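You operate a simulated robot arm through the tools that you are given. There is no shell and no other tool. Be economical: measure what you need, move in short steps, check, and stop when the job is done.

The job below is to be done with a simulated robot arm. You get a single attempt, and the scene is never put back.

TASK
Take the electrode that says "602" from the top of the long steel bench and leave it on top of the pallet block there. Close the top blue drawer. Take the mallet and put it on the top of the microscope bench. Put the yellow brush on the left end of the white-legged bench. Take the brush from the top of the long steel bench and put it on the card on the long granite slab. Open the white cover, put the blue cloth on the dryer and shut the cover again. Close the beige box lid. Press the screen button of the grey microscope to switch it on. Take the can from the top of the short steel bench and put it on the right end of the low table. Press the orange machine zero z button two times. Put the bush block marked "752" from the top of the long steel bench in the white tray and the bush block labelled "926" on top of the holder there. Pull the grey cabinet drawer open. Do these in any order. Set down upright: can.

Only the result counts: the job must be done as asked and must still hold three seconds after the hand-in. Knocking over, shifting, dropping, spilling or breaking anything else fails it. Lids that push on must go on centred and level and be pressed home; caps that screw on are set level and turned clockwise until they are tight. Flat cloth is picked up by pressing the open fingertips on it (5 to 10 N) and closing them slowly along it; thin cloth reads only 2 to 8 mm in the jaws.

THE ROBOT
A 6-joint arm with a two-finger gripper on a trunk, on a base that drives. Base frame: it is fixed to the floor where the robot stands at the start and does not move with it; the origin is under the middle of the robot, x ahead of it, y to its left, z up; the surface under the hand at the start is at about z = 800. Lengths are in mm, angles in degrees, forces in N, time in s.
With the tool pointing down near the work surface it reaches from about 300 to 740 mm from the robot's upright axis, wherever it stands. Its first joint turns from -166.0 to 166.0 degrees. Places, roughly: beige box lid [700, -1700, 900]; blue cloth (9x6x3 cm) [700, -2400, 1000]; brush (4x3x11 cm) [700, -500, 900]; bush block [1000, -250, 750]; can [750, -6000, 750]; card [1000, -2500, 1000]; dryer (17x14 cm) [-1620, -3920, 800]; electrode [750, 0, 750]; grey cabinet drawer [2600, -2300, 800]; holder [1000, -500, 750]; left end of the white-legged bench [-200, -8500, 800]; mallet (5x20x9 cm) [-1800, -8500, 800]; orange machine zero z button [2700, -2300, 1400]; pallet block [750, 0, 750]; right end of the low table (20x26 cm) [-3480, -8000, 500]; screen button of the grey microscope [-1400, -5100, 900]; top blue drawer [-2100, -8400, 900]; top of the microscope bench [-1500, -4600, 800]; white cover [-1600, -3900, 900]; white tray (24x32 cm) [1060, -840, 800]; yellow brush (4x3x11 cm) [-1700, -8400, 800]. Payload 1.57 kg.
The TCP is the grasp point between the finger pads, 21 mm short of the fingertips. In the tool frame z runs along the fingers and y along their closing line. Largest opening 70 mm; the body of the gripper starts 50 mm behind the TCP.
Orientation is that of the tool frame in the base frame, as a unit quaternion [x, y, z, w]. With the fingers straight down and closing along the base's y, the tool's x points along the base's -x, its y along +y and its z along -z.

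THE INTERFACE
- The arm moves only by the tool arm_command. Its arguments are lists of equal length, an entry for each row: "dr": the turn, a rotation vector about the tool's x, y, z in degrees, a list of three; "travel": the shift along the tool's x, y, z in cm, a list of three; "jaw": the opening, from 0 (shut) to 1 (fully open). In form: {"dr": [[wx, wy, wz], ...], "travel": [[dx, dy, dz], ...], "jaw": [jaw, ...]}. A call has 1 to 8 rows; each row is the pose to reach, as a shift and turn from the pose commanded when the call began, along the tool's axes at that moment. A row lasts 0.2 s, in which the tool goes at most 50 mm and 8.6 degrees; a call with a longer step from one row to the next is refused whole, and so is a gripper value outside its range. A pose out of reach is approached as far as the arm can. The call stops where the force on the tool passes 40 N (or 10 N more than at its start, if that is more) or the arm is blocked; 0.2 s more then pass. The fingers move at their own pace and stop on an object; they squeeze with about 23 N. The grip force told is the motor's: it shows also when the fingers shut on nothing. Time passes only in rows, and 0.2 s behind the last, so rows that repeat a pose let the fingers close. The reply holds the time, the measured pose of the TCP, the force on the tool along the base axes, the opening and the grip force, in the units named above and with some noise, with the torque about the TCP (base axes, N m) and any sound that the robot's microphone picked up, and new pictures: "show" is both (left out), scene, wrist or none.
- Cameras (640 x 400 px; columns grow to the right, rows downward): "scene" is now at [10, 103.7, 1511.5]; the picture's right is [-0.54, -0.84, 0.00], its down [-0.54, 0.35, -0.77] and it looks along [0.65, -0.42, -0.64] (base axes); focal length 258 px, centre (320, 200). "wrist" rides on the gripper at [79, 4, -81] in the tool frame; the picture's right is [-0.05, 1.00, 0.00], its down [-0.67, -0.04, -0.75] and it looks along [-0.74, -0.04, 0.67] (tool axes); focal length 256 px, centre (320, 200). There is no depth. A picture from a camera that has moved, and an enlarged one, comes with that camera's place and axes in the base frame and with its lens. The place of the scene camera against the robot may be out by one fixed shift of up to 25 mm in any direction.
- steer(legs): drives the robot by 1 to 6 legs, each [ahead, left, turn to the left] in mm, mm and degrees, along the robot's own axes; the way and the turn of a leg run together, so that a leg with both is an arc; at most 1500 mm and 180 degrees a leg. The arm and the cameras ride along, it lands a little off, and it stops where it bumps. It gives what a move gives, and a new picture of the scene camera.
- pan_tilt(pan, tilt): turns the head with the scene camera to pan (to the left, within 155 degrees either way) and tilt (down, from -29 to 69), counted from straight ahead of the robot. It gives what a move gives, and a new picture of the scene camera.
- zoom(camera, box): a new picture of the part [left, top, right, bottom] of that camera's present view, enlarged. The clock stands still meanwhile.
- finish_job(): hands the job in; it is judged then, once.

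Go step by step. Nothing tells you exact positions but the pictures and the camera data: compare them with the known pose of the tool, close in by small moves and look again before you grip or let go. The budget is 556 turns and 360 pictures, counting those below and the enlarged ones. Unless the task says otherwise, let go and move clear before handing in, and close with one line.

The tools are called after ">>>" as a command line: name --argument value ..., lists and objects as JSON in quotes. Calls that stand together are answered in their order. arm_command: Moves the arm, as the interface text tells. Its arguments: {"type":"object","properties":{"dr":{"type":"array"},"travel":{"type":"array"},"jaw":{"type":"array"},"show":{"type":"string","enum":["both","scene","wrist","none"]}},"required":["dr","travel","jaw"]} The other tools are called the same way: steer (legs) drives the base; pan_tilt (pan, tilt) turns the head that bears the scene camera; zoom (camera, box) takes an enlarged picture of a part of a camera's view; finish_job () hands the job in.

At the start:

```text
clock: 0.0
eef_pos: [361.7, -211.4, 1115.3]
tcp_rot: [0.0, 1.0, -0.001, 0.0]
wrist_force: [0.3, -0.6, -0.1]
torque: [0.0, 0.0, 0.04]
finger_gap: 70.2
grasp_force: 0.0
robot x, y, heading: [-1.6, 2.5, -0.0]
head pan, tilt: [-32.8, 39.8]
```

scene: 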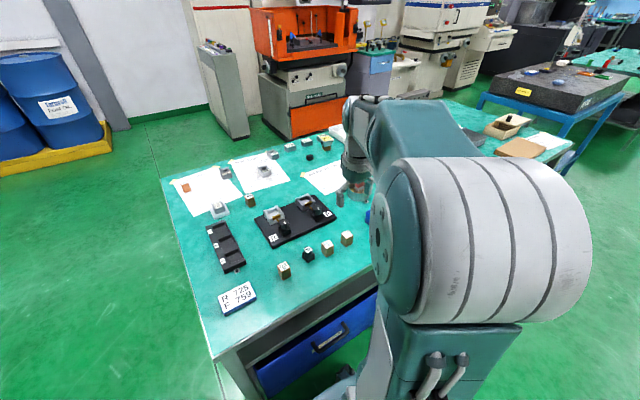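
wrist: 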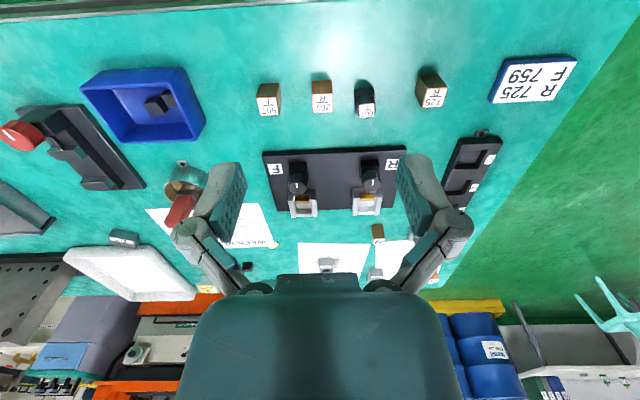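

I see the long steel bench with electrodes, blocks, a pallet strip and a holder plate. I'll zoom in to read the labels.

>>> zoom --camera "wrist" --box '[240, 40, 600, 290]'

>>> zoom --camera "scene" --box '[160, 120, 370, 320]'

>>> zoom --camera "wrist" --box '[0, 50, 280, 310]'

```text
1.60 times, centred on (420, 165) of wrist
camera zoom: at [281.4, -207.6, 1196.5], right [0.05, 1.0, 0.0], down [0.67, -0.04, 0.75], along [0.74, -0.04, -0.67], focal length 410 px, centre (160, 256)
```

zoom: 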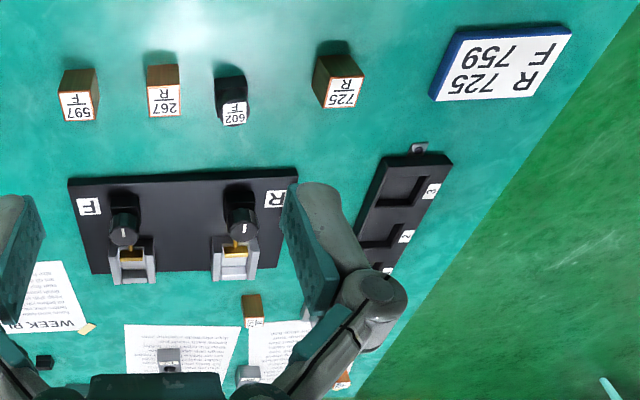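

```text
2.00 times, centred on (265, 220) of scene
camera zoom: at [10.0, 103.7, 1511.5], right [-0.54, -0.84, 0.0], down [-0.54, 0.35, -0.77], along [0.65, -0.42, -0.64], focal length 516 px, centre (430, 160)
```

zoom: 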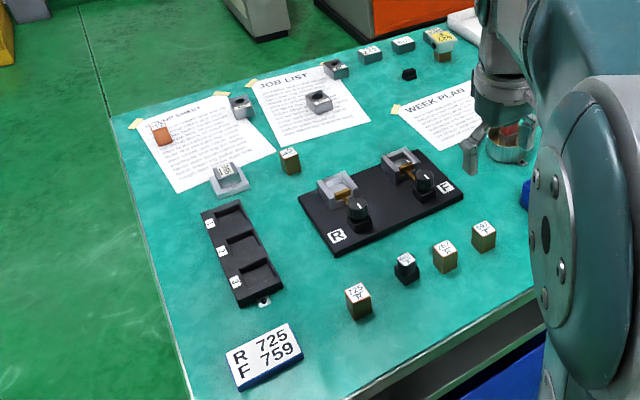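

```text
1.54 times, centred on (140, 180) of wrist
camera zoom: at [281.4, -207.6, 1196.5], right [0.05, 1.0, 0.0], down [0.67, -0.04, 0.75], along [0.74, -0.04, -0.67], focal length 394 px, centre (597, 231)
```

zoom: 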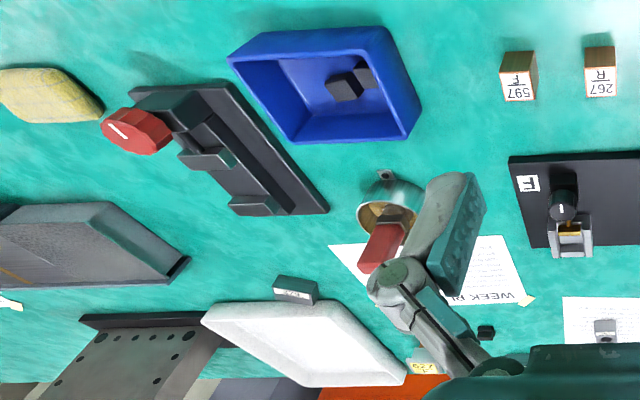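

I need finer reads of the small blocks at the back, so I'm zooming tighter.

>>> zoom --camera "scene" --box '[260, 130, 350, 186]'

>>> zoom --camera "scene" --box '[170, 150, 290, 225]'

>>> zoom --camera "scene" --box '[210, 180, 370, 290]'

```text
7.11 times, centred on (305, 158) of scene
camera zoom: at [10.0, 103.7, 1511.5], right [-0.54, -0.84, 0.0], down [-0.54, 0.35, -0.77], along [0.65, -0.42, -0.64], focal length 1836 px, centre (427, 499)
```

zoom: 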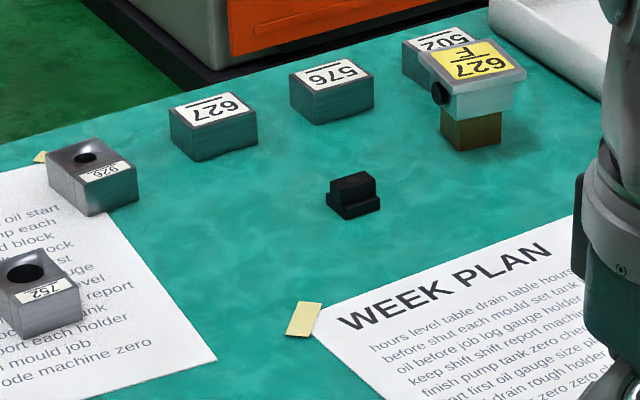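

```text
5.33 times, centred on (230, 188) of scene
camera zoom: at [10.0, 103.7, 1511.5], right [-0.54, -0.84, 0.0], down [-0.54, 0.35, -0.77], along [0.65, -0.42, -0.64], focal length 1377 px, centre (800, 267)
```

zoom: 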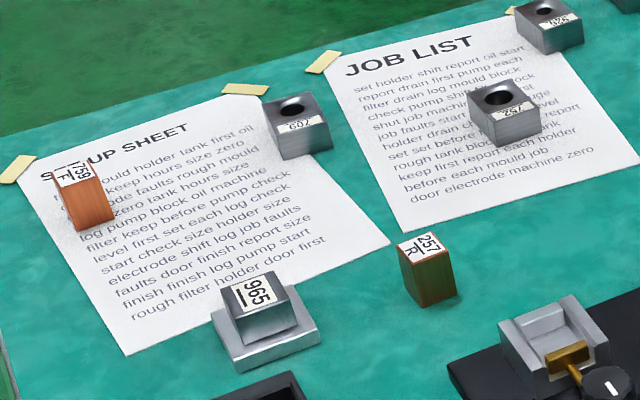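

```text
3.64 times, centred on (290, 235) of scene
camera zoom: at [10.0, 103.7, 1511.5], right [-0.54, -0.84, 0.0], down [-0.54, 0.35, -0.77], along [0.65, -0.42, -0.64], focal length 939 px, centre (429, 73)
```

zoom: 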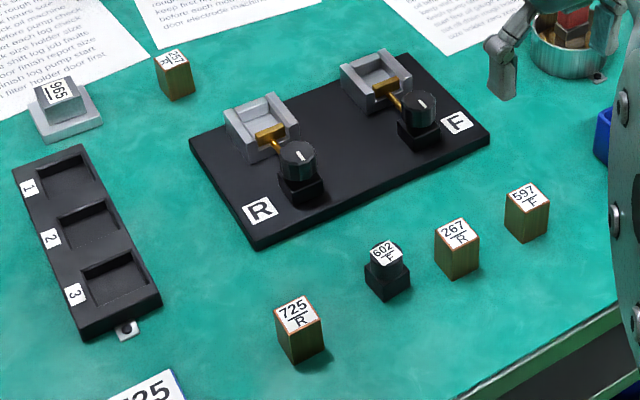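

I'll look around to get the overview of the aisles around the bench.

>>> pan_tilt --pan 0 --tilt 25

>>> pan_tilt --pan -70 --tilt 20

>>> pan_tilt --pan -130 --tilt 20

>>> pan_tilt --pan 100 --tilt 20

```text
clock: 1.0
eef_pos: [361.0, -212.2, 1115.2]
tcp_rot: [0.0, 1.0, 0.0, 0.001]
wrist_force: [-0.3, -0.6, -0.1]
torque: [-0.01, -0.05, -0.02]
finger_gap: 70.0
grasp_force: 0.0
robot x, y, heading: [-0.1, -3.2, 0.0]
head pan, tilt: [0.0, 25.0]
camera scene: at [30.6, 149.9, 1534.4], right [0.0, -1.0, 0.0], down [-0.42, 0.0, -0.91], along [0.91, 0.0, -0.42], focal length 258 px, centre (320, 200)
```

scene: 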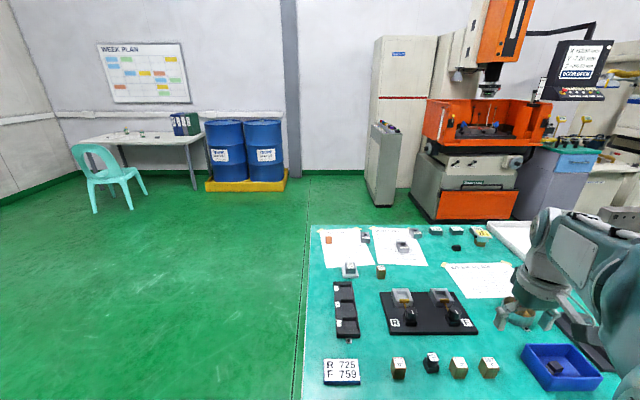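

```text
clock: 2.4
eef_pos: [360.7, -211.2, 1115.5]
tcp_rot: [0.0, 1.0, 0.0, 0.0]
wrist_force: [-0.2, 0.7, 0.0]
torque: [-0.03, -0.01, 0.01]
finger_gap: 70.3
grasp_force: 0.1
robot x, y, heading: [1.0, 0.4, -0.1]
head pan, tilt: [-70.0, 20.0]
camera scene: at [-29.7, 62.5, 1542.6], right [-0.94, -0.34, 0.0], down [-0.12, 0.32, -0.94], along [0.32, -0.88, -0.34], focal length 258 px, centre (320, 200)
```

scene: 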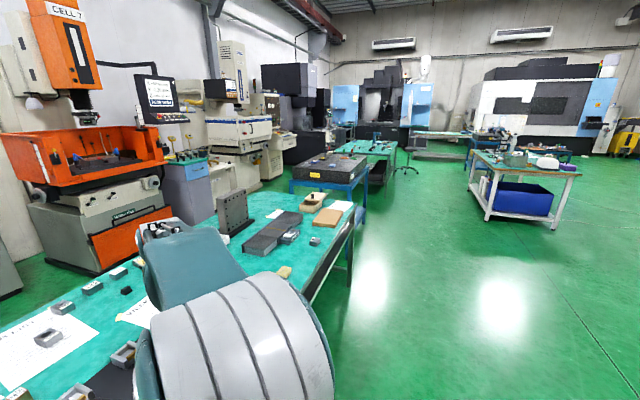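

```text
clock: 3.7
eef_pos: [359.6, -211.9, 1115.4]
tcp_rot: [0.0, 1.0, 0.0, -0.001]
wrist_force: [0.2, -0.2, 0.5]
torque: [-0.02, 0.01, 0.02]
finger_gap: 70.0
grasp_force: 0.0
robot x, y, heading: [-0.2, -2.9, -0.0]
head pan, tilt: [-130.0, 20.0]
camera scene: at [-121.4, 78.6, 1542.7], right [-0.77, 0.64, 0.0], down [0.22, 0.26, -0.94], along [-0.6, -0.72, -0.34], focal length 258 px, centre (320, 200)
```

scene: 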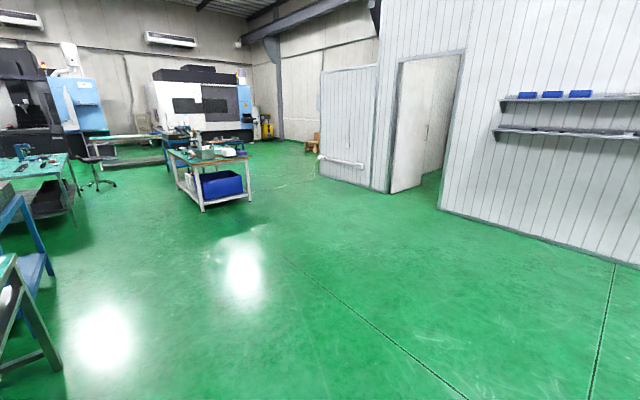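

```text
clock: 7.0
eef_pos: [361.7, -211.3, 1115.0]
tcp_rot: [0.0, 1.0, 0.001, 0.0]
wrist_force: [0.0, 0.0, -0.8]
torque: [0.0, -0.02, 0.0]
finger_gap: 70.0
grasp_force: 0.0
robot x, y, heading: [1.2, 1.2, 0.0]
head pan, tilt: [100.0, 20.0]
camera scene: at [-77.7, 241.7, 1542.6], right [0.98, 0.17, 0.0], down [0.06, -0.34, -0.94], along [-0.16, 0.93, -0.34], focal length 258 px, centre (320, 200)
```

scene: 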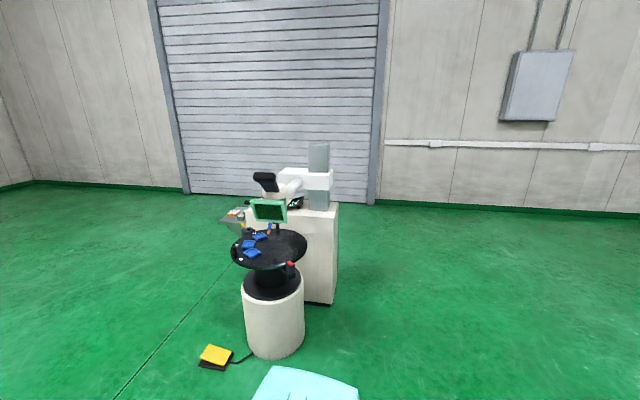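

I'm extending the arm over the bench for a closer look at the back items with the wrist camera.

>>> arm_command --dr '[[0, 0, 0], [0, 0, 0], [0, 0, 0], [0, 0, 0], [0, 0, 0], [0, 0, 0], [0, 0, 0]]' --travel '[[-4.5, 0, 0], [-9, 0, 0], [-13.5, 0, 0], [-18, 0, 0], [-22.5, 0, 0], [-27, 0, 0], [-31, 0, 0]]' --jaw '[1, 1, 1, 1, 1, 1, 1]' --show "wrist"

```text
clock: 8.6
eef_pos: [651.0, -205.5, 1107.4]
tcp_rot: [0.0, 1.0, -0.001, -0.001]
wrist_force: [-0.6, -0.1, -0.1]
torque: [0.0, 0.0, 0.04]
finger_gap: 69.9
grasp_force: 0.1
out of reach, approached as far as the arm can: row 7
robot x, y, heading: [-2.0, 1.3, -0.2]
head pan, tilt: [100.0, 20.0]
camera wrist: at [572.7, -201.0, 1190.1], right [0.05, 1.0, 0.0], down [0.67, -0.04, 0.74], along [0.74, -0.04, -0.67], focal length 256 px, centre (320, 200)
```

wrist: 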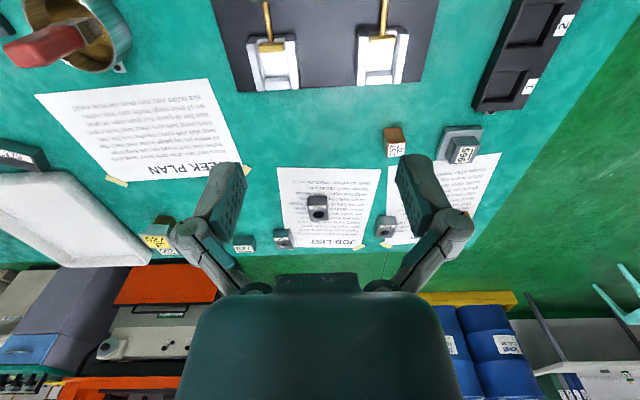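

Zooming on the 965 piece and on the back items.

>>> zoom --camera "wrist" --box '[370, 110, 500, 190]'

>>> zoom --camera "wrist" --box '[120, 190, 280, 270]'

>>> pan_tilt --pan -10 --tilt 35

```text
4.92 times, centred on (435, 150) of wrist
camera zoom: at [572.7, -201.0, 1190.1], right [0.05, 1.0, 0.0], down [0.67, -0.04, 0.74], along [0.74, -0.04, -0.67], focal length 1260 px, centre (-246, 446)
```

zoom: 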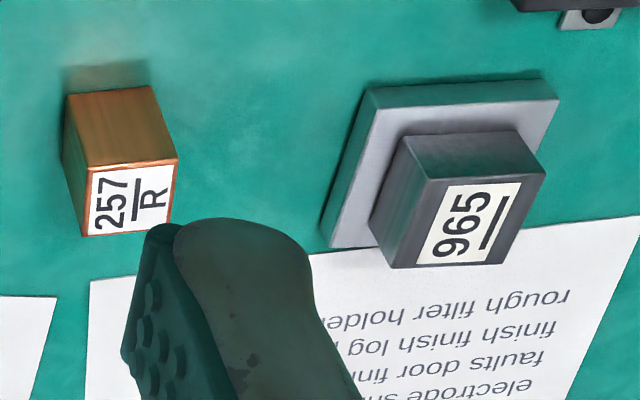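

```text
4.00 times, centred on (200, 230) of wrist
camera zoom: at [572.7, -201.0, 1190.1], right [0.05, 1.0, 0.0], down [0.67, -0.04, 0.74], along [0.74, -0.04, -0.67], focal length 1024 px, centre (800, 80)
```

zoom: 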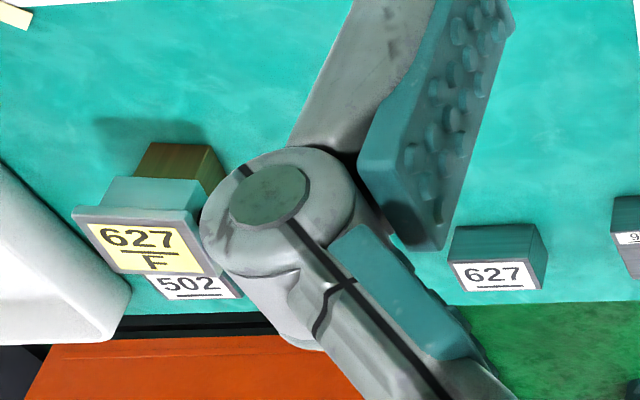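

```text
clock: 10.4
eef_pos: [652.5, -205.8, 1106.9]
tcp_rot: [0.0, 1.0, 0.0, -0.001]
wrist_force: [-1.2, -0.6, 1.1]
torque: [0.02, -0.04, 0.01]
finger_gap: 70.1
grasp_force: 0.1
robot x, y, heading: [-2.0, -0.9, -0.0]
head pan, tilt: [-10.0, 35.0]
camera scene: at [26.8, 134.3, 1518.7], right [-0.17, -0.98, 0.0], down [-0.57, 0.1, -0.82], along [0.81, -0.14, -0.57], focal length 258 px, centre (320, 200)
```

scene: 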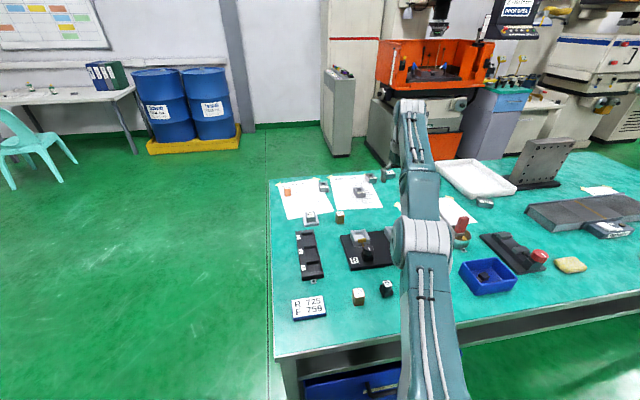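

Moving back over electrode 602 (about [485,-150]) to measure it precisely.

>>> arm_command --dr '[[0, 0, 0], [0, 0, 0], [0, 0, 0], [0, 0, 0], [0, 0, 0], [0, 0, 0]]' --travel '[[4, 1, 1.7], [8, 2, 3.5], [12, 3, 5.2], [16, 4, 7], [20, 5, 8.8], [23, 6, 10.5]]' --jaw '[1, 1, 1, 1, 1, 1]' --show "wrist"

```text
clock: 11.8
eef_pos: [424.3, -148.1, 1003.2]
tcp_rot: [-0.001, 1.0, 0.0, 0.0]
wrist_force: [-0.1, -0.8, -0.1]
torque: [-0.02, 0.02, -0.03]
finger_gap: 70.0
grasp_force: 0.1
robot x, y, heading: [-3.1, -2.7, -0.0]
head pan, tilt: [-10.0, 35.0]
camera wrist: at [343.7, -143.3, 1083.7], right [0.05, 1.0, 0.0], down [0.67, -0.03, 0.75], along [0.74, -0.04, -0.67], focal length 256 px, centre (320, 200)
```

wrist: 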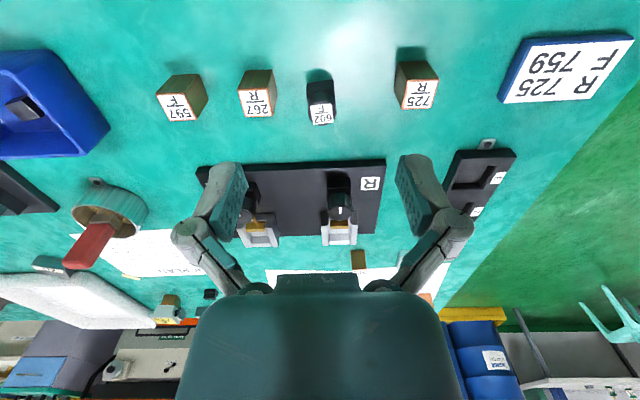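

>>> zoom --camera "wrist" --box '[240, 50, 400, 150]'

```text
4.00 times, centred on (320, 100) of wrist
camera zoom: at [343.7, -143.3, 1083.7], right [0.05, 1.0, 0.0], down [0.67, -0.03, 0.75], along [0.74, -0.04, -0.67], focal length 1024 px, centre (320, 600)
```

zoom: 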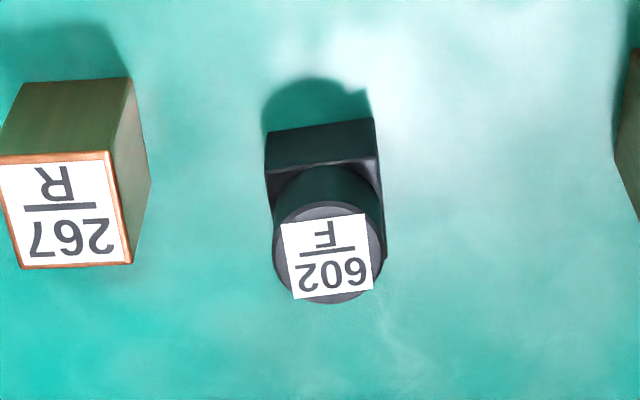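

The 602 electrode is a graphite cylinder on a square base, top at about [472,-149,853]. Descending with a partly closed jaw.

>>> arm_command --dr '[[0, 0, 0], [0, 0, 0], [0, 0, 0], [0, 0, 0], [0, 0, 0]]' --travel '[[-4.7, 0, 0], [-4.7, 0, 4], [-4.7, 0, 7], [-4.7, 0, 10], [-4.7, 0, 12]]' --jaw '[0.8, 0.8, 0.8, 0.8, 0.8]' --show "wrist"

```text
clock: 13.1
eef_pos: [469.2, -147.5, 880.9]
tcp_rot: [0.0, 1.0, 0.0, 0.001]
wrist_force: [-0.9, -0.3, 0.6]
torque: [-0.04, -0.02, -0.01]
finger_gap: 56.0
grasp_force: 0.0
robot x, y, heading: [2.8, -0.7, 0.1]
head pan, tilt: [-10.0, 35.0]
camera wrist: at [390.6, -143.1, 963.3], right [0.05, 1.0, 0.0], down [0.67, -0.04, 0.75], along [0.74, -0.04, -0.67], focal length 256 px, centre (320, 200)
```

wrist: 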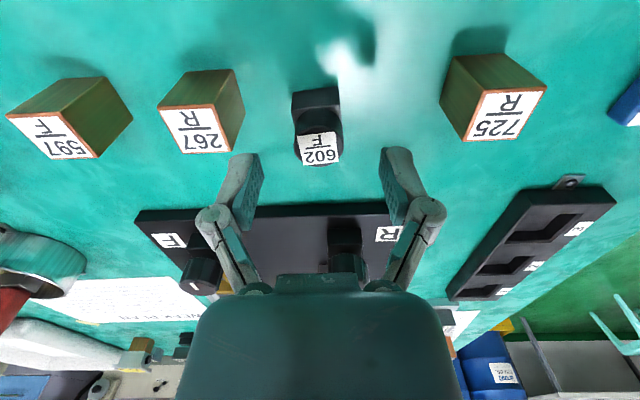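

>>> arm_command --dr '[[0, 0, 0], [0, 0, 0], [0, 0, 0], [0, 0, 0], [0, 0, 0]]' --travel '[[-0.2, 0, 2.2], [-0.2, 0, 4.2], [-0.2, 0, 4.2], [-0.2, 0, 4.2], [-0.2, 0, 4.2]]' --jaw '[0.8, 0.8, 0, 0, 0]' --show "wrist"

```text
clock: 14.2
eef_pos: [472.9, -147.7, 844.3]
tcp_rot: [0.0, 1.0, -0.001, 0.003]
wrist_force: [1.0, -3.7, 32.7]
torque: [-0.33, -0.08, 0.0]
finger_gap: 28.0
grasp_force: 22.9
robot x, y, heading: [4.9, 2.7, -0.2]
head pan, tilt: [-10.0, 35.0]
camera wrist: at [393.4, -142.3, 924.0], right [0.05, 1.0, 0.0], down [0.66, -0.03, 0.75], along [0.75, -0.04, -0.66], focal length 256 px, centre (320, 200)
```

wrist: 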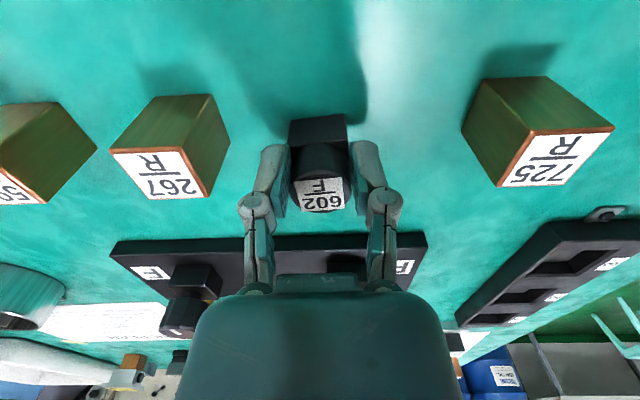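

Gripped at 28 mm; lifting.

>>> arm_command --dr '[[0, 0, 0], [0, 0, 0], [0, 0, 0], [0, 0, 0], [0, 0, 0]]' --travel '[[0, 0, -2], [0, 0, -6], [0, 0, -10], [0, 0, -14], [0, 0, -18]]' --jaw '[0, 0, 0, 0, 0]' --show "wrist"

```text
clock: 15.4
eef_pos: [473.5, -145.7, 1022.5]
tcp_rot: [0.001, 1.0, -0.001, 0.0]
wrist_force: [0.2, -0.6, 0.4]
torque: [0.0, 0.0, 0.0]
finger_gap: 28.1
grasp_force: 23.1
robot x, y, heading: [2.2, 6.6, 0.1]
head pan, tilt: [-10.0, 35.0]
camera wrist: at [393.0, -141.3, 1102.3], right [0.05, 1.0, 0.0], down [0.67, -0.04, 0.74], along [0.74, -0.04, -0.67], focal length 256 px, centre (320, 200)
```

wrist: 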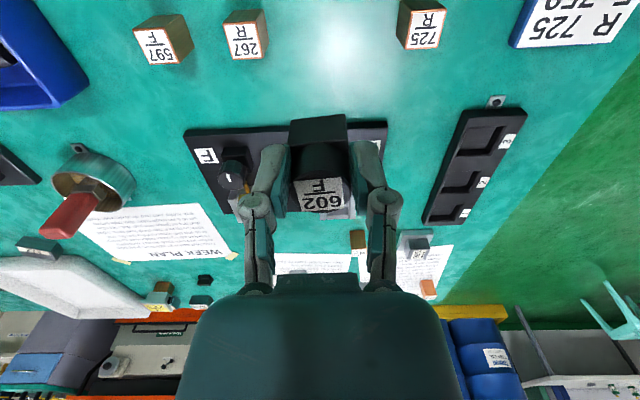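

Electrode held. Before driving around the bench's left end, I check the floor on the left.

>>> pan_tilt --pan 90 --tilt 55

>>> pan_tilt --pan 30 --tilt 50

```text
clock: 17.2
eef_pos: [472.6, -145.8, 1020.5]
tcp_rot: [0.0, 1.0, 0.0, 0.0]
wrist_force: [-0.5, 0.1, -1.7]
torque: [-0.01, -0.01, 0.0]
finger_gap: 27.8
grasp_force: 23.2
robot x, y, heading: [-1.3, -0.2, 0.0]
head pan, tilt: [90.0, 55.0]
camera scene: at [-61.0, 222.3, 1490.5], right [1.0, 0.0, 0.0], down [0.0, -0.82, -0.57], along [0.0, 0.57, -0.82], focal length 258 px, centre (320, 200)
```

scene: 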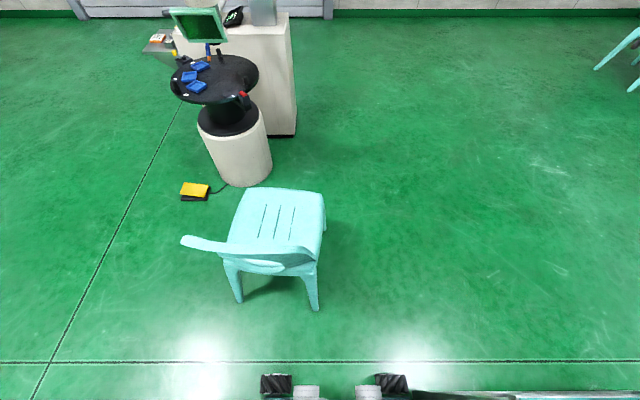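

```text
clock: 18.5
eef_pos: [472.2, -145.0, 1020.6]
tcp_rot: [0.0, 1.0, 0.0, 0.0]
wrist_force: [0.5, 0.9, 0.1]
torque: [0.0, 0.02, -0.01]
finger_gap: 28.1
grasp_force: 22.9
robot x, y, heading: [1.6, -0.4, -0.0]
head pan, tilt: [30.0, 50.0]
camera scene: at [5.7, 188.7, 1497.0], right [0.5, -0.87, 0.0], down [-0.66, -0.38, -0.64], along [0.56, 0.32, -0.77], focal length 258 px, centre (320, 200)
```

scene: 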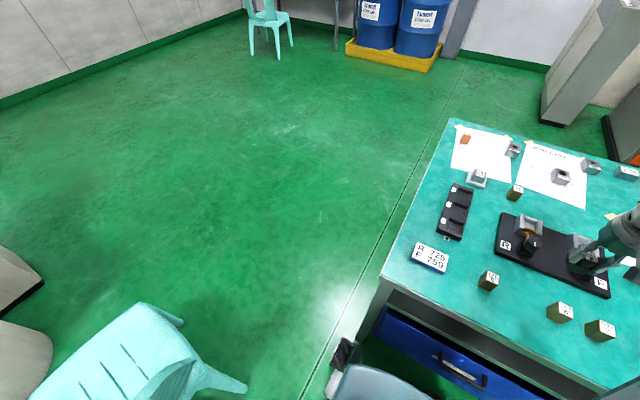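

The chair leaves a ~560 mm diagonal gap to the bench corner. I check the robot's own footprint before using it.

>>> pan_tilt --pan 90 --tilt 69

>>> pan_tilt --pan -90 --tilt 45

```text
clock: 19.8
eef_pos: [472.5, -146.2, 1020.6]
tcp_rot: [0.001, 1.0, 0.0, 0.0]
wrist_force: [0.6, -0.1, -0.7]
torque: [0.04, -0.01, -0.03]
finger_gap: 28.1
grasp_force: 22.7
robot x, y, heading: [1.2, 2.1, -0.0]
head pan, tilt: [90.0, 68.8]
camera scene: at [-61.0, 206.1, 1475.1], right [1.0, 0.0, 0.0], down [0.0, -0.93, -0.36], along [0.0, 0.36, -0.93], focal length 258 px, centre (320, 200)
```

scene: 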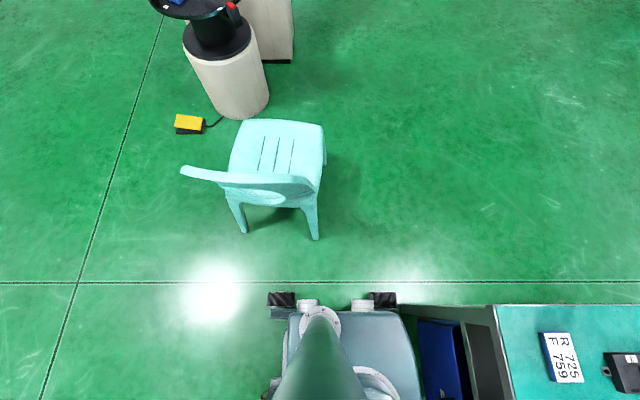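

```text
clock: 22.5
eef_pos: [471.8, -146.1, 1020.3]
tcp_rot: [0.0, 1.0, 0.0, -0.001]
wrist_force: [0.2, -0.2, -1.1]
torque: [0.0, 0.0, 0.0]
finger_gap: 27.8
grasp_force: 22.7
robot x, y, heading: [-5.2, -2.1, -0.1]
head pan, tilt: [-90.0, 45.0]
camera scene: at [-61.0, 68.8, 1504.0], right [-1.0, 0.0, 0.0], down [0.0, 0.71, -0.71], along [0.0, -0.71, -0.71], focal length 258 px, centre (320, 200)
```

scene: 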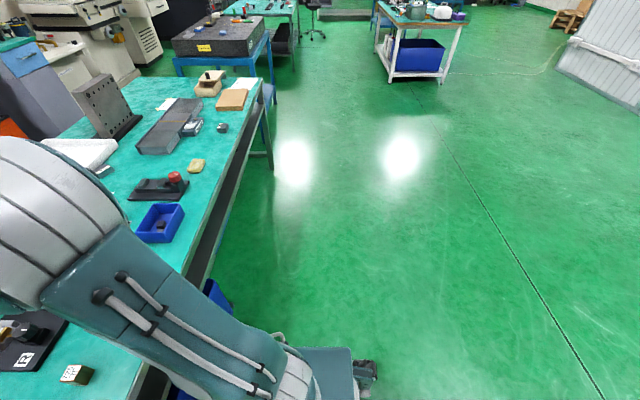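

The left gap is too tight (~30 mm). The right route via the open gap beyond the granite slab is safer, so I back off and drive there with the electrode held.

>>> arm_command --dr '[[0, 0, 0], [0, 0, 0], [0, 0, 0]]' --travel '[[2, 0, -3.5], [4, 0, -7], [6, 0, -10]]' --jaw '[0, 0, 0]' --show "none"

>>> steer --legs '[[-300, 0, 0], [0, -1500, 0], [0, -1500, 0], [0, -600, 0]]'

>>> pan_tilt --pan 0 --tilt 35

```text
clock: 23.3
eef_pos: [411.9, -145.6, 1119.0]
tcp_rot: [0.0, 1.0, 0.0, 0.0]
wrist_force: [0.4, -0.3, -0.1]
torque: [0.0, 0.03, 0.0]
finger_gap: 27.8
grasp_force: 23.3
robot x, y, heading: [-0.6, -0.0, -0.2]
head pan, tilt: [-90.0, 45.0]
```

```text
clock: 42.4
eef_pos: [26.3, -3731.7, 1119.4]
tcp_rot: [0.006, 1.0, -0.002, 0.0]
wrist_force: [0.1, 0.3, -0.5]
torque: [-0.03, 0.01, 0.03]
finger_gap: 27.8
grasp_force: 23.3
robot x, y, heading: [-385.6, -3580.8, -0.7]
head pan, tilt: [-90.0, 45.0]
camera scene: at [-444.5, -3509.2, 1503.8], right [-1.0, 0.01, 0.0], down [0.01, 0.7, -0.71], along [-0.01, -0.71, -0.7], focal length 258 px, centre (320, 200)
```

scene: 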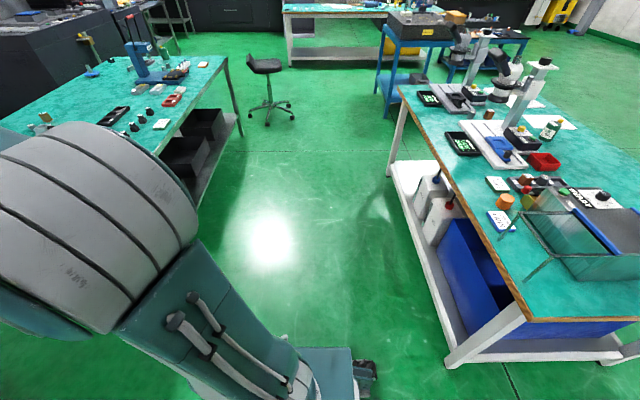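

```text
clock: 44.0
eef_pos: [25.3, -3733.8, 1119.4]
tcp_rot: [0.006, 1.0, 0.0, 0.0]
wrist_force: [-0.7, 0.1, -0.5]
torque: [0.0, 0.04, 0.0]
finger_gap: 28.0
grasp_force: 22.9
robot x, y, heading: [-387.2, -3580.9, -0.7]
head pan, tilt: [0.0, 35.0]
camera scene: at [-355.3, -3433.1, 1518.7], right [-0.01, -1.0, 0.0], down [-0.57, 0.01, -0.82], along [0.82, -0.01, -0.57], focal length 258 px, centre (320, 200)
```

scene: 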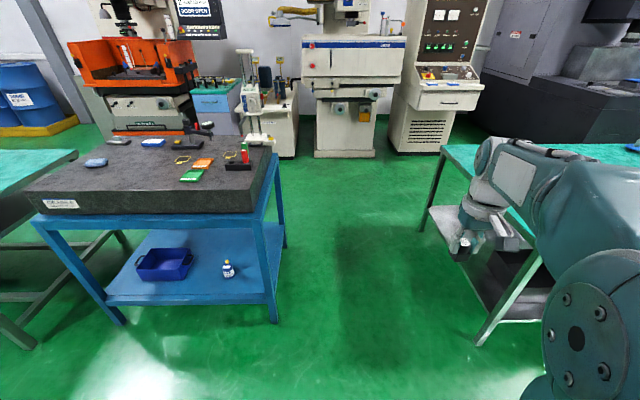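

The gap between granite table and next bench is about 1.2 m. Driving through, then correcting.

>>> steer --legs '[[0, -170, 0.7], [1500, 0, 0], [640, 0, 0]]'

```text
clock: 55.8
eef_pos: [2197.8, -3851.8, 1119.8]
tcp_rot: [-0.015, 1.0, 0.001, 0.0]
wrist_force: [0.4, 0.9, -1.6]
torque: [0.0, -0.02, -0.01]
finger_gap: 27.7
grasp_force: 22.6
robot x, y, heading: [1781.4, -3718.1, 1.6]
head pan, tilt: [0.0, 35.0]
camera scene: at [1803.1, -3566.2, 1518.7], right [0.03, -1.0, 0.0], down [-0.57, -0.02, -0.82], along [0.82, 0.02, -0.57], focal length 258 px, centre (320, 200)
```

scene: 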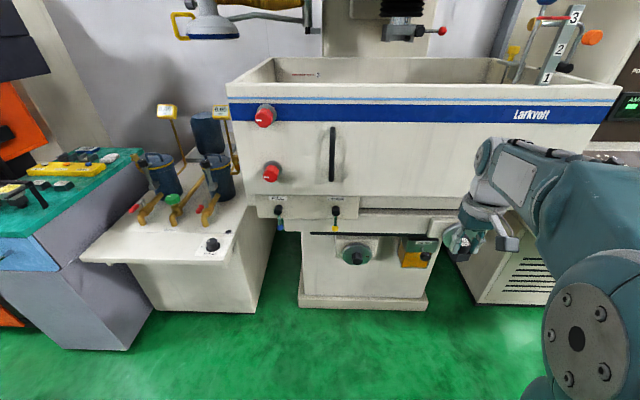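

Turning to face the bench from behind and driving along the back aisle.

>>> steer --legs '[[0, 0, 178.4], [0, -1500, 0], [0, -1500, 0]]'

```text
clock: 77.7
eef_pos: [1428.9, -532.6, 1119.7]
tcp_rot: [1.0, -0.007, 0.0, -0.001]
wrist_force: [0.1, -0.4, -0.1]
torque: [-0.01, 0.01, 0.0]
finger_gap: 27.7
grasp_force: 23.1
robot x, y, heading: [1839.7, -683.9, 179.1]
head pan, tilt: [0.0, 35.0]
camera scene: at [1805.6, -842.8, 1518.6], right [0.01, 1.0, 0.0], down [0.57, -0.01, -0.82], along [-0.82, 0.01, -0.57], focal length 258 px, centre (320, 200)
```

scene: 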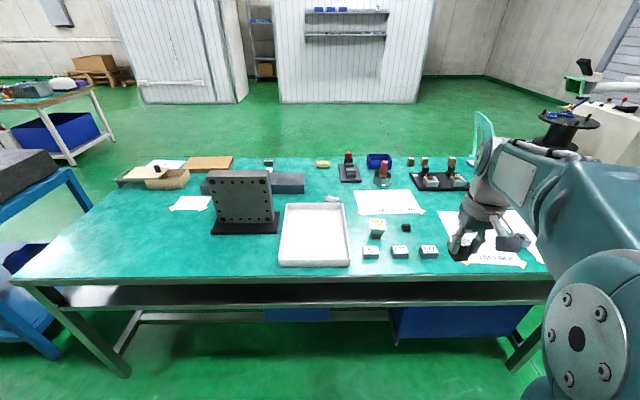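

From the back the pallet block is out of reach, so I go on to the bench's left end.

>>> steer --legs '[[0, -1380, 0.4], [950, 0, 0], [0, 0, 90.5]]'

```text
clock: 92.9
eef_pos: [777.6, 254.2, 1119.3]
tcp_rot: [0.693, 0.721, 0.0, 0.0]
wrist_force: [0.2, -0.6, -0.1]
torque: [0.05, -0.03, 0.03]
finger_gap: 27.9
grasp_force: 23.2
robot x, y, heading: [906.8, 672.0, -88.0]
head pan, tilt: [0.0, 35.0]
camera scene: at [1060.0, 643.7, 1518.7], right [-1.0, -0.04, 0.0], down [-0.02, 0.57, -0.82], along [0.03, -0.82, -0.57], focal length 258 px, centre (320, 200)
```

scene: 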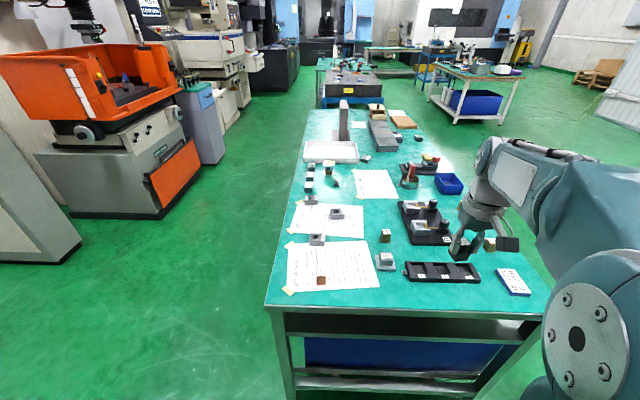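

>>> steer --legs '[[95, 0, -2]]'

>>> arm_command --dr '[[0, 0, 0]]' --travel '[[0, 0, 0]]' --jaw '[0]' --show "wrist"

```text
clock: 94.0
eef_pos: [765.4, 163.9, 1120.0]
tcp_rot: [0.706, 0.709, 0.0, 0.0]
wrist_force: [-0.1, 0.9, -1.6]
torque: [0.01, -0.02, 0.02]
finger_gap: 28.0
grasp_force: 22.9
robot x, y, heading: [910.8, 574.4, -89.7]
head pan, tilt: [0.0, 35.0]
camera scene: at [1061.1, 542.8, 1518.7], right [-1.0, 0.0, 0.0], down [0.0, 0.57, -0.82], along [0.0, -0.82, -0.57], focal length 258 px, centre (320, 200)
```

scene: 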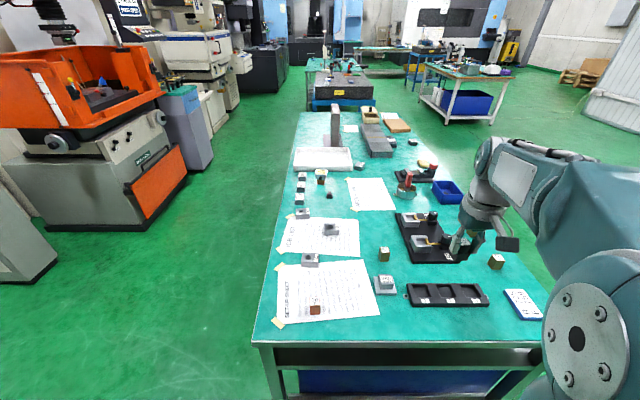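

```text
clock: 94.4
eef_pos: [765.2, 164.4, 1118.4]
tcp_rot: [0.706, 0.708, 0.0, 0.001]
wrist_force: [0.0, 0.4, -0.6]
torque: [-0.01, 0.01, 0.01]
finger_gap: 27.6
grasp_force: 22.8
robot x, y, heading: [909.3, 577.0, -89.8]
head pan, tilt: [0.0, 35.0]
camera wrist: at [768.9, 242.9, 1200.6], right [1.0, -0.05, 0.0], down [-0.03, -0.67, 0.74], along [-0.04, -0.74, -0.67], focal length 256 px, centre (320, 200)
```

wrist: 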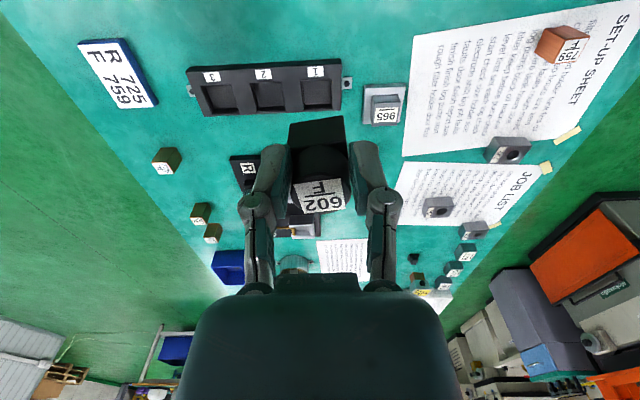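

>>> zoom --camera "wrist" --box '[320, 50, 480, 150]'

```text
4.00 times, centred on (400, 100) of wrist
camera zoom: at [768.9, 242.9, 1200.6], right [1.0, -0.05, 0.0], down [-0.03, -0.67, 0.74], along [-0.04, -0.74, -0.67], focal length 1024 px, centre (0, 600)
```

zoom: 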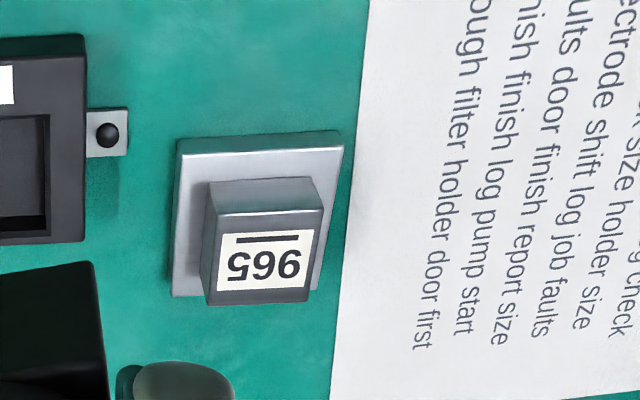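

>>> arm_command --dr '[[0, 0, 0], [0, 0, 0], [0, 0, 0], [0, 0, 0], [0, 0, 0], [0, 0, 0]]' --travel '[[-3, 2.4, 2], [-6, 4.8, 4], [-9, 7, 7], [-12, 9.2, 10], [-12.9, 9.4, 13.5], [-12.9, 9.4, 16.5]]' --jaw '[0, 0, 0, 0, 0, 0]' --show "wrist"

```text
clock: 95.8
eef_pos: [861.1, 32.2, 953.0]
tcp_rot: [0.705, 0.709, -0.001, 0.0]
wrist_force: [0.3, -0.8, -1.3]
torque: [-0.02, -0.01, 0.0]
finger_gap: 28.2
grasp_force: 22.7
robot x, y, heading: [909.3, 576.6, -89.8]
head pan, tilt: [0.0, 35.0]
camera wrist: at [864.7, 112.2, 1035.1], right [1.0, -0.05, 0.0], down [-0.03, -0.67, 0.75], along [-0.04, -0.74, -0.67], focal length 256 px, centre (320, 200)
```

wrist: 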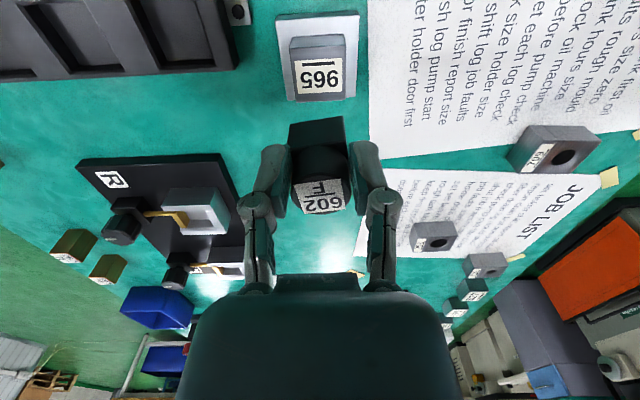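

Block top is at about [858,37,844]; electrode bottom hangs ~31 mm below the TCP. Lowering to just above.

>>> arm_command --dr '[[0, 0, 0], [0, 0, 0], [0, 0, 0]]' --travel '[[0.5, -0.2, 3], [0.5, -0.2, 5.5], [0.5, -0.2, 6.7]]' --jaw '[0, 0, 0]' --show "wrist"

```text
clock: 96.6
eef_pos: [856.7, 38.0, 887.7]
tcp_rot: [0.706, 0.709, 0.001, 0.0]
wrist_force: [0.0, 0.4, -0.4]
torque: [0.02, 0.02, 0.0]
finger_gap: 27.7
grasp_force: 23.2
robot x, y, heading: [907.6, 575.3, -89.8]
head pan, tilt: [0.0, 35.0]
camera wrist: at [861.9, 118.4, 968.8], right [1.0, -0.05, 0.0], down [-0.03, -0.67, 0.74], along [-0.04, -0.74, -0.67], focal length 256 px, centre (320, 200)
```

wrist: 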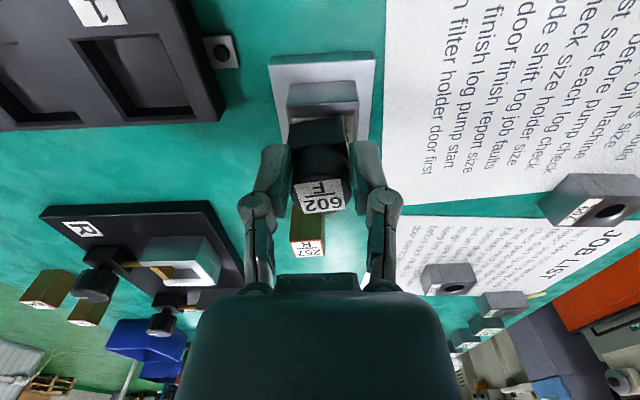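

>>> arm_command --dr '[[0, 0, 0], [0, 0, 0], [0, 0, 0], [0, 0, 0]]' --travel '[[-0.3, 0.3, 0], [-0.3, 0.3, 0.6], [-0.3, 0.3, 1.0], [-0.3, 0.3, 1.2]]' --jaw '[0, 0, 0, 0]' --show "wrist"

```text
clock: 97.4
eef_pos: [859.1, 35.1, 884.5]
tcp_rot: [0.706, 0.708, -0.003, 0.003]
wrist_force: [0.4, 5.7, 13.9]
torque: [0.27, 0.1, -0.07]
finger_gap: 28.1
grasp_force: 22.9
robot x, y, heading: [906.1, 571.4, -89.9]
head pan, tilt: [0.0, 35.0]
stopped in row 4: the force on the tool passed its limit at 46 N (the readings are from after the stop); the commanded pose is now the measured one
camera wrist: at [864.4, 115.1, 964.0], right [1.0, -0.05, 0.0], down [-0.03, -0.66, 0.75], along [-0.04, -0.75, -0.66], focal length 256 px, centre (320, 200)
```

wrist: 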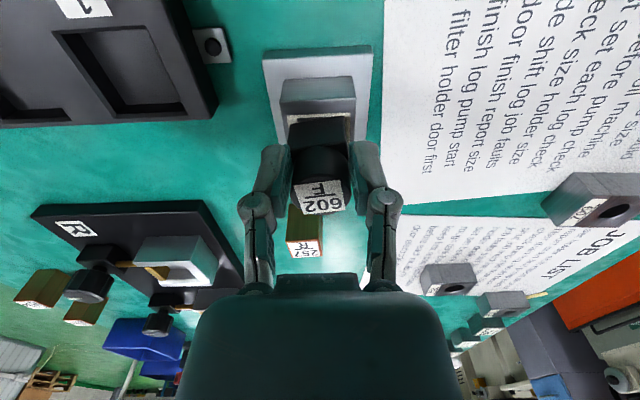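

>>> zoom --camera "wrist" --box '[240, 60, 400, 160]'

```text
4.00 times, centred on (320, 110) of wrist
camera zoom: at [864.4, 115.1, 964.0], right [1.0, -0.05, 0.0], down [-0.03, -0.66, 0.75], along [-0.04, -0.75, -0.66], focal length 1024 px, centre (320, 560)
```

zoom: 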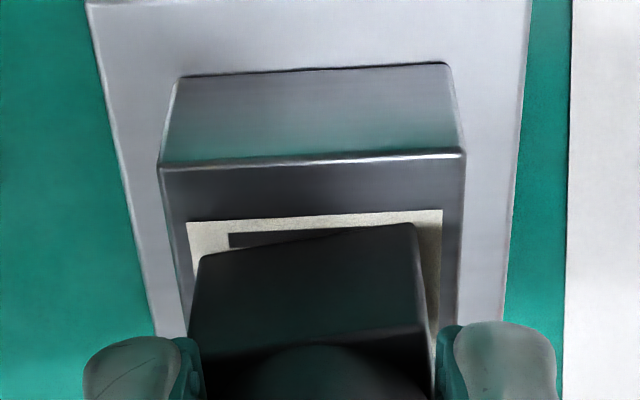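

Aligned in x but ~5 mm too far back; lifting slightly, shifting +5 mm in y and lowering again.

>>> arm_command --dr '[[0, 0, 0], [0, 0, 0], [0, 0, 0], [0, 0, 0]]' --travel '[[0, 0, -0.5], [0.55, 0.1, -0.5], [0.55, 0.1, -0.2], [0.55, 0.1, 0]]' --jaw '[0, 0, 0, 0]' --show "none"

>>> zoom --camera "wrist" --box '[240, 60, 400, 160]'

```text
clock: 98.4
eef_pos: [860.8, 39.4, 882.8]
tcp_rot: [0.706, 0.709, -0.003, 0.003]
wrist_force: [-0.9, 4.2, 16.9]
torque: [0.2, 0.21, -0.01]
finger_gap: 27.7
grasp_force: 22.9
robot x, y, heading: [907.8, 576.7, -89.8]
head pan, tilt: [0.0, 35.0]
```

```text
4.00 times, centred on (320, 110) of wrist
camera zoom: at [865.1, 119.9, 964.0], right [1.0, -0.05, 0.0], down [-0.03, -0.66, 0.75], along [-0.04, -0.75, -0.66], focal length 1024 px, centre (320, 560)
```

zoom: 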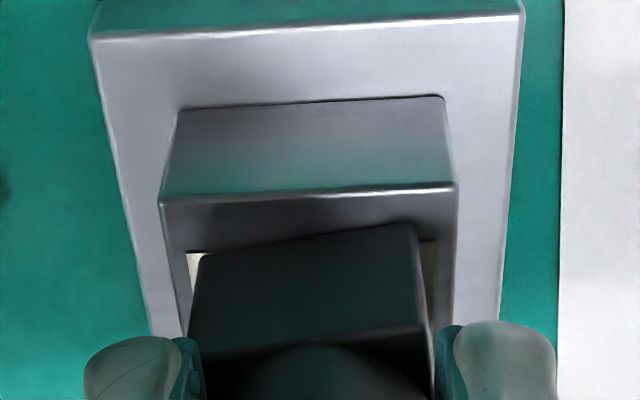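

Centred; releasing and lifting.

>>> arm_command --dr '[[0, 0, 0], [0, 0, 0], [0, 0, 0], [0, 0, 0], [0, 0, 0], [0, 0, 0]]' --travel '[[0, 0, -0.1], [0, 0, -0.1], [0, 0, -0.1], [0, 0, -3], [0, 0, -8], [0, 0, -12]]' --jaw '[0.5, 0.7, 0.7, 0.7, 0.7, 0.7]' --show "wrist"

```text
clock: 99.8
eef_pos: [860.4, 40.4, 1001.5]
tcp_rot: [0.705, 0.709, -0.002, 0.002]
wrist_force: [0.4, -0.6, 0.9]
torque: [0.02, 0.0, 0.0]
finger_gap: 49.1
grasp_force: 0.1
robot x, y, heading: [909.4, 572.4, -89.5]
head pan, tilt: [0.0, 35.0]
camera wrist: at [865.3, 120.8, 1083.0], right [1.0, -0.05, 0.0], down [-0.03, -0.66, 0.75], along [-0.04, -0.75, -0.66], focal length 256 px, centre (320, 200)
```

wrist: 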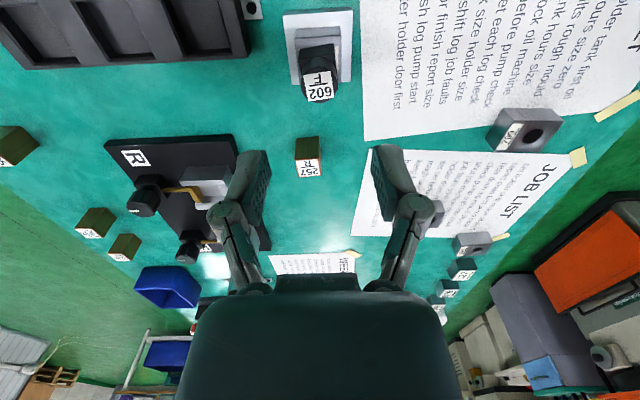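

Electrode 602 is on the pallet block. Now I retract and drive round to the back stance for the bush blocks.

>>> arm_command --dr '[[0, 0, 0], [0, 0, 0], [0, 0, 0]]' --travel '[[4, 0, -4], [8, 0, -8], [11, 0, -11]]' --jaw '[1, 1, 1]' --show "none"

>>> steer --legs '[[-120, 0, 0], [0, 780, 0], [0, 0, -90.3], [0, 1150, 0]]'

```text
refused: row 1 steps farther than a row can; nothing moved
```

```text
clock: 114.2
eef_pos: [1134.1, -400.3, 1002.4]
tcp_rot: [1.0, -0.011, -0.004, 0.0]
wrist_force: [0.4, -0.1, -0.5]
torque: [0.05, -0.02, 0.01]
finger_gap: 48.9
grasp_force: 0.1
robot x, y, heading: [1667.5, -460.6, 179.0]
head pan, tilt: [0.0, 35.0]
camera scene: at [1631.2, -618.4, 1518.8], right [0.02, 1.0, 0.0], down [0.57, -0.01, -0.82], along [-0.82, 0.02, -0.57], focal length 258 px, centre (320, 200)
```

scene: 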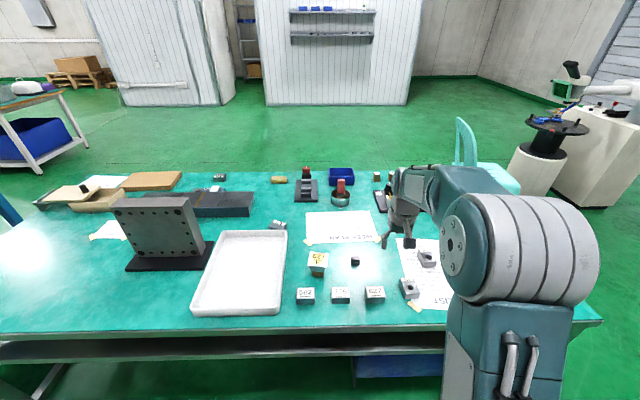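

>>> arm_command --dr '[[0, 0, 0], [0, 0, 0]]' --travel '[[3, 0, -3], [6, 0, -6]]' --jaw '[1, 1]' --show "wrist"

```text
clock: 114.8
eef_pos: [1195.2, -400.7, 1062.5]
tcp_rot: [1.0, -0.01, -0.002, 0.0]
wrist_force: [0.3, -0.8, -0.3]
torque: [-0.04, 0.0, 0.03]
finger_gap: 70.1
grasp_force: 0.2
robot x, y, heading: [1668.1, -464.5, 179.0]
head pan, tilt: [0.0, 35.0]
camera wrist: at [1275.0, -406.0, 1143.2], right [-0.07, -1.0, 0.0], down [-0.66, 0.05, 0.75], along [-0.75, 0.06, -0.66], focal length 256 px, centre (320, 200)
```

wrist: 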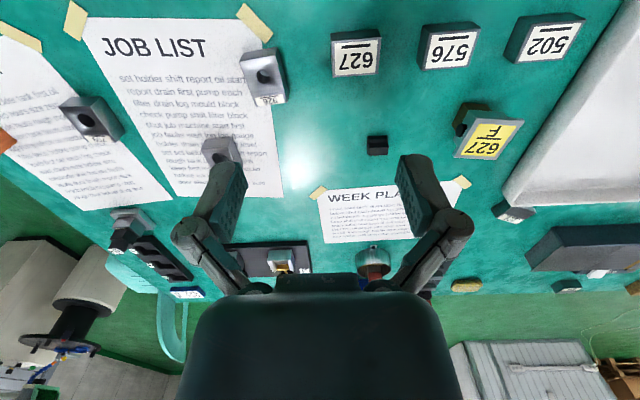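

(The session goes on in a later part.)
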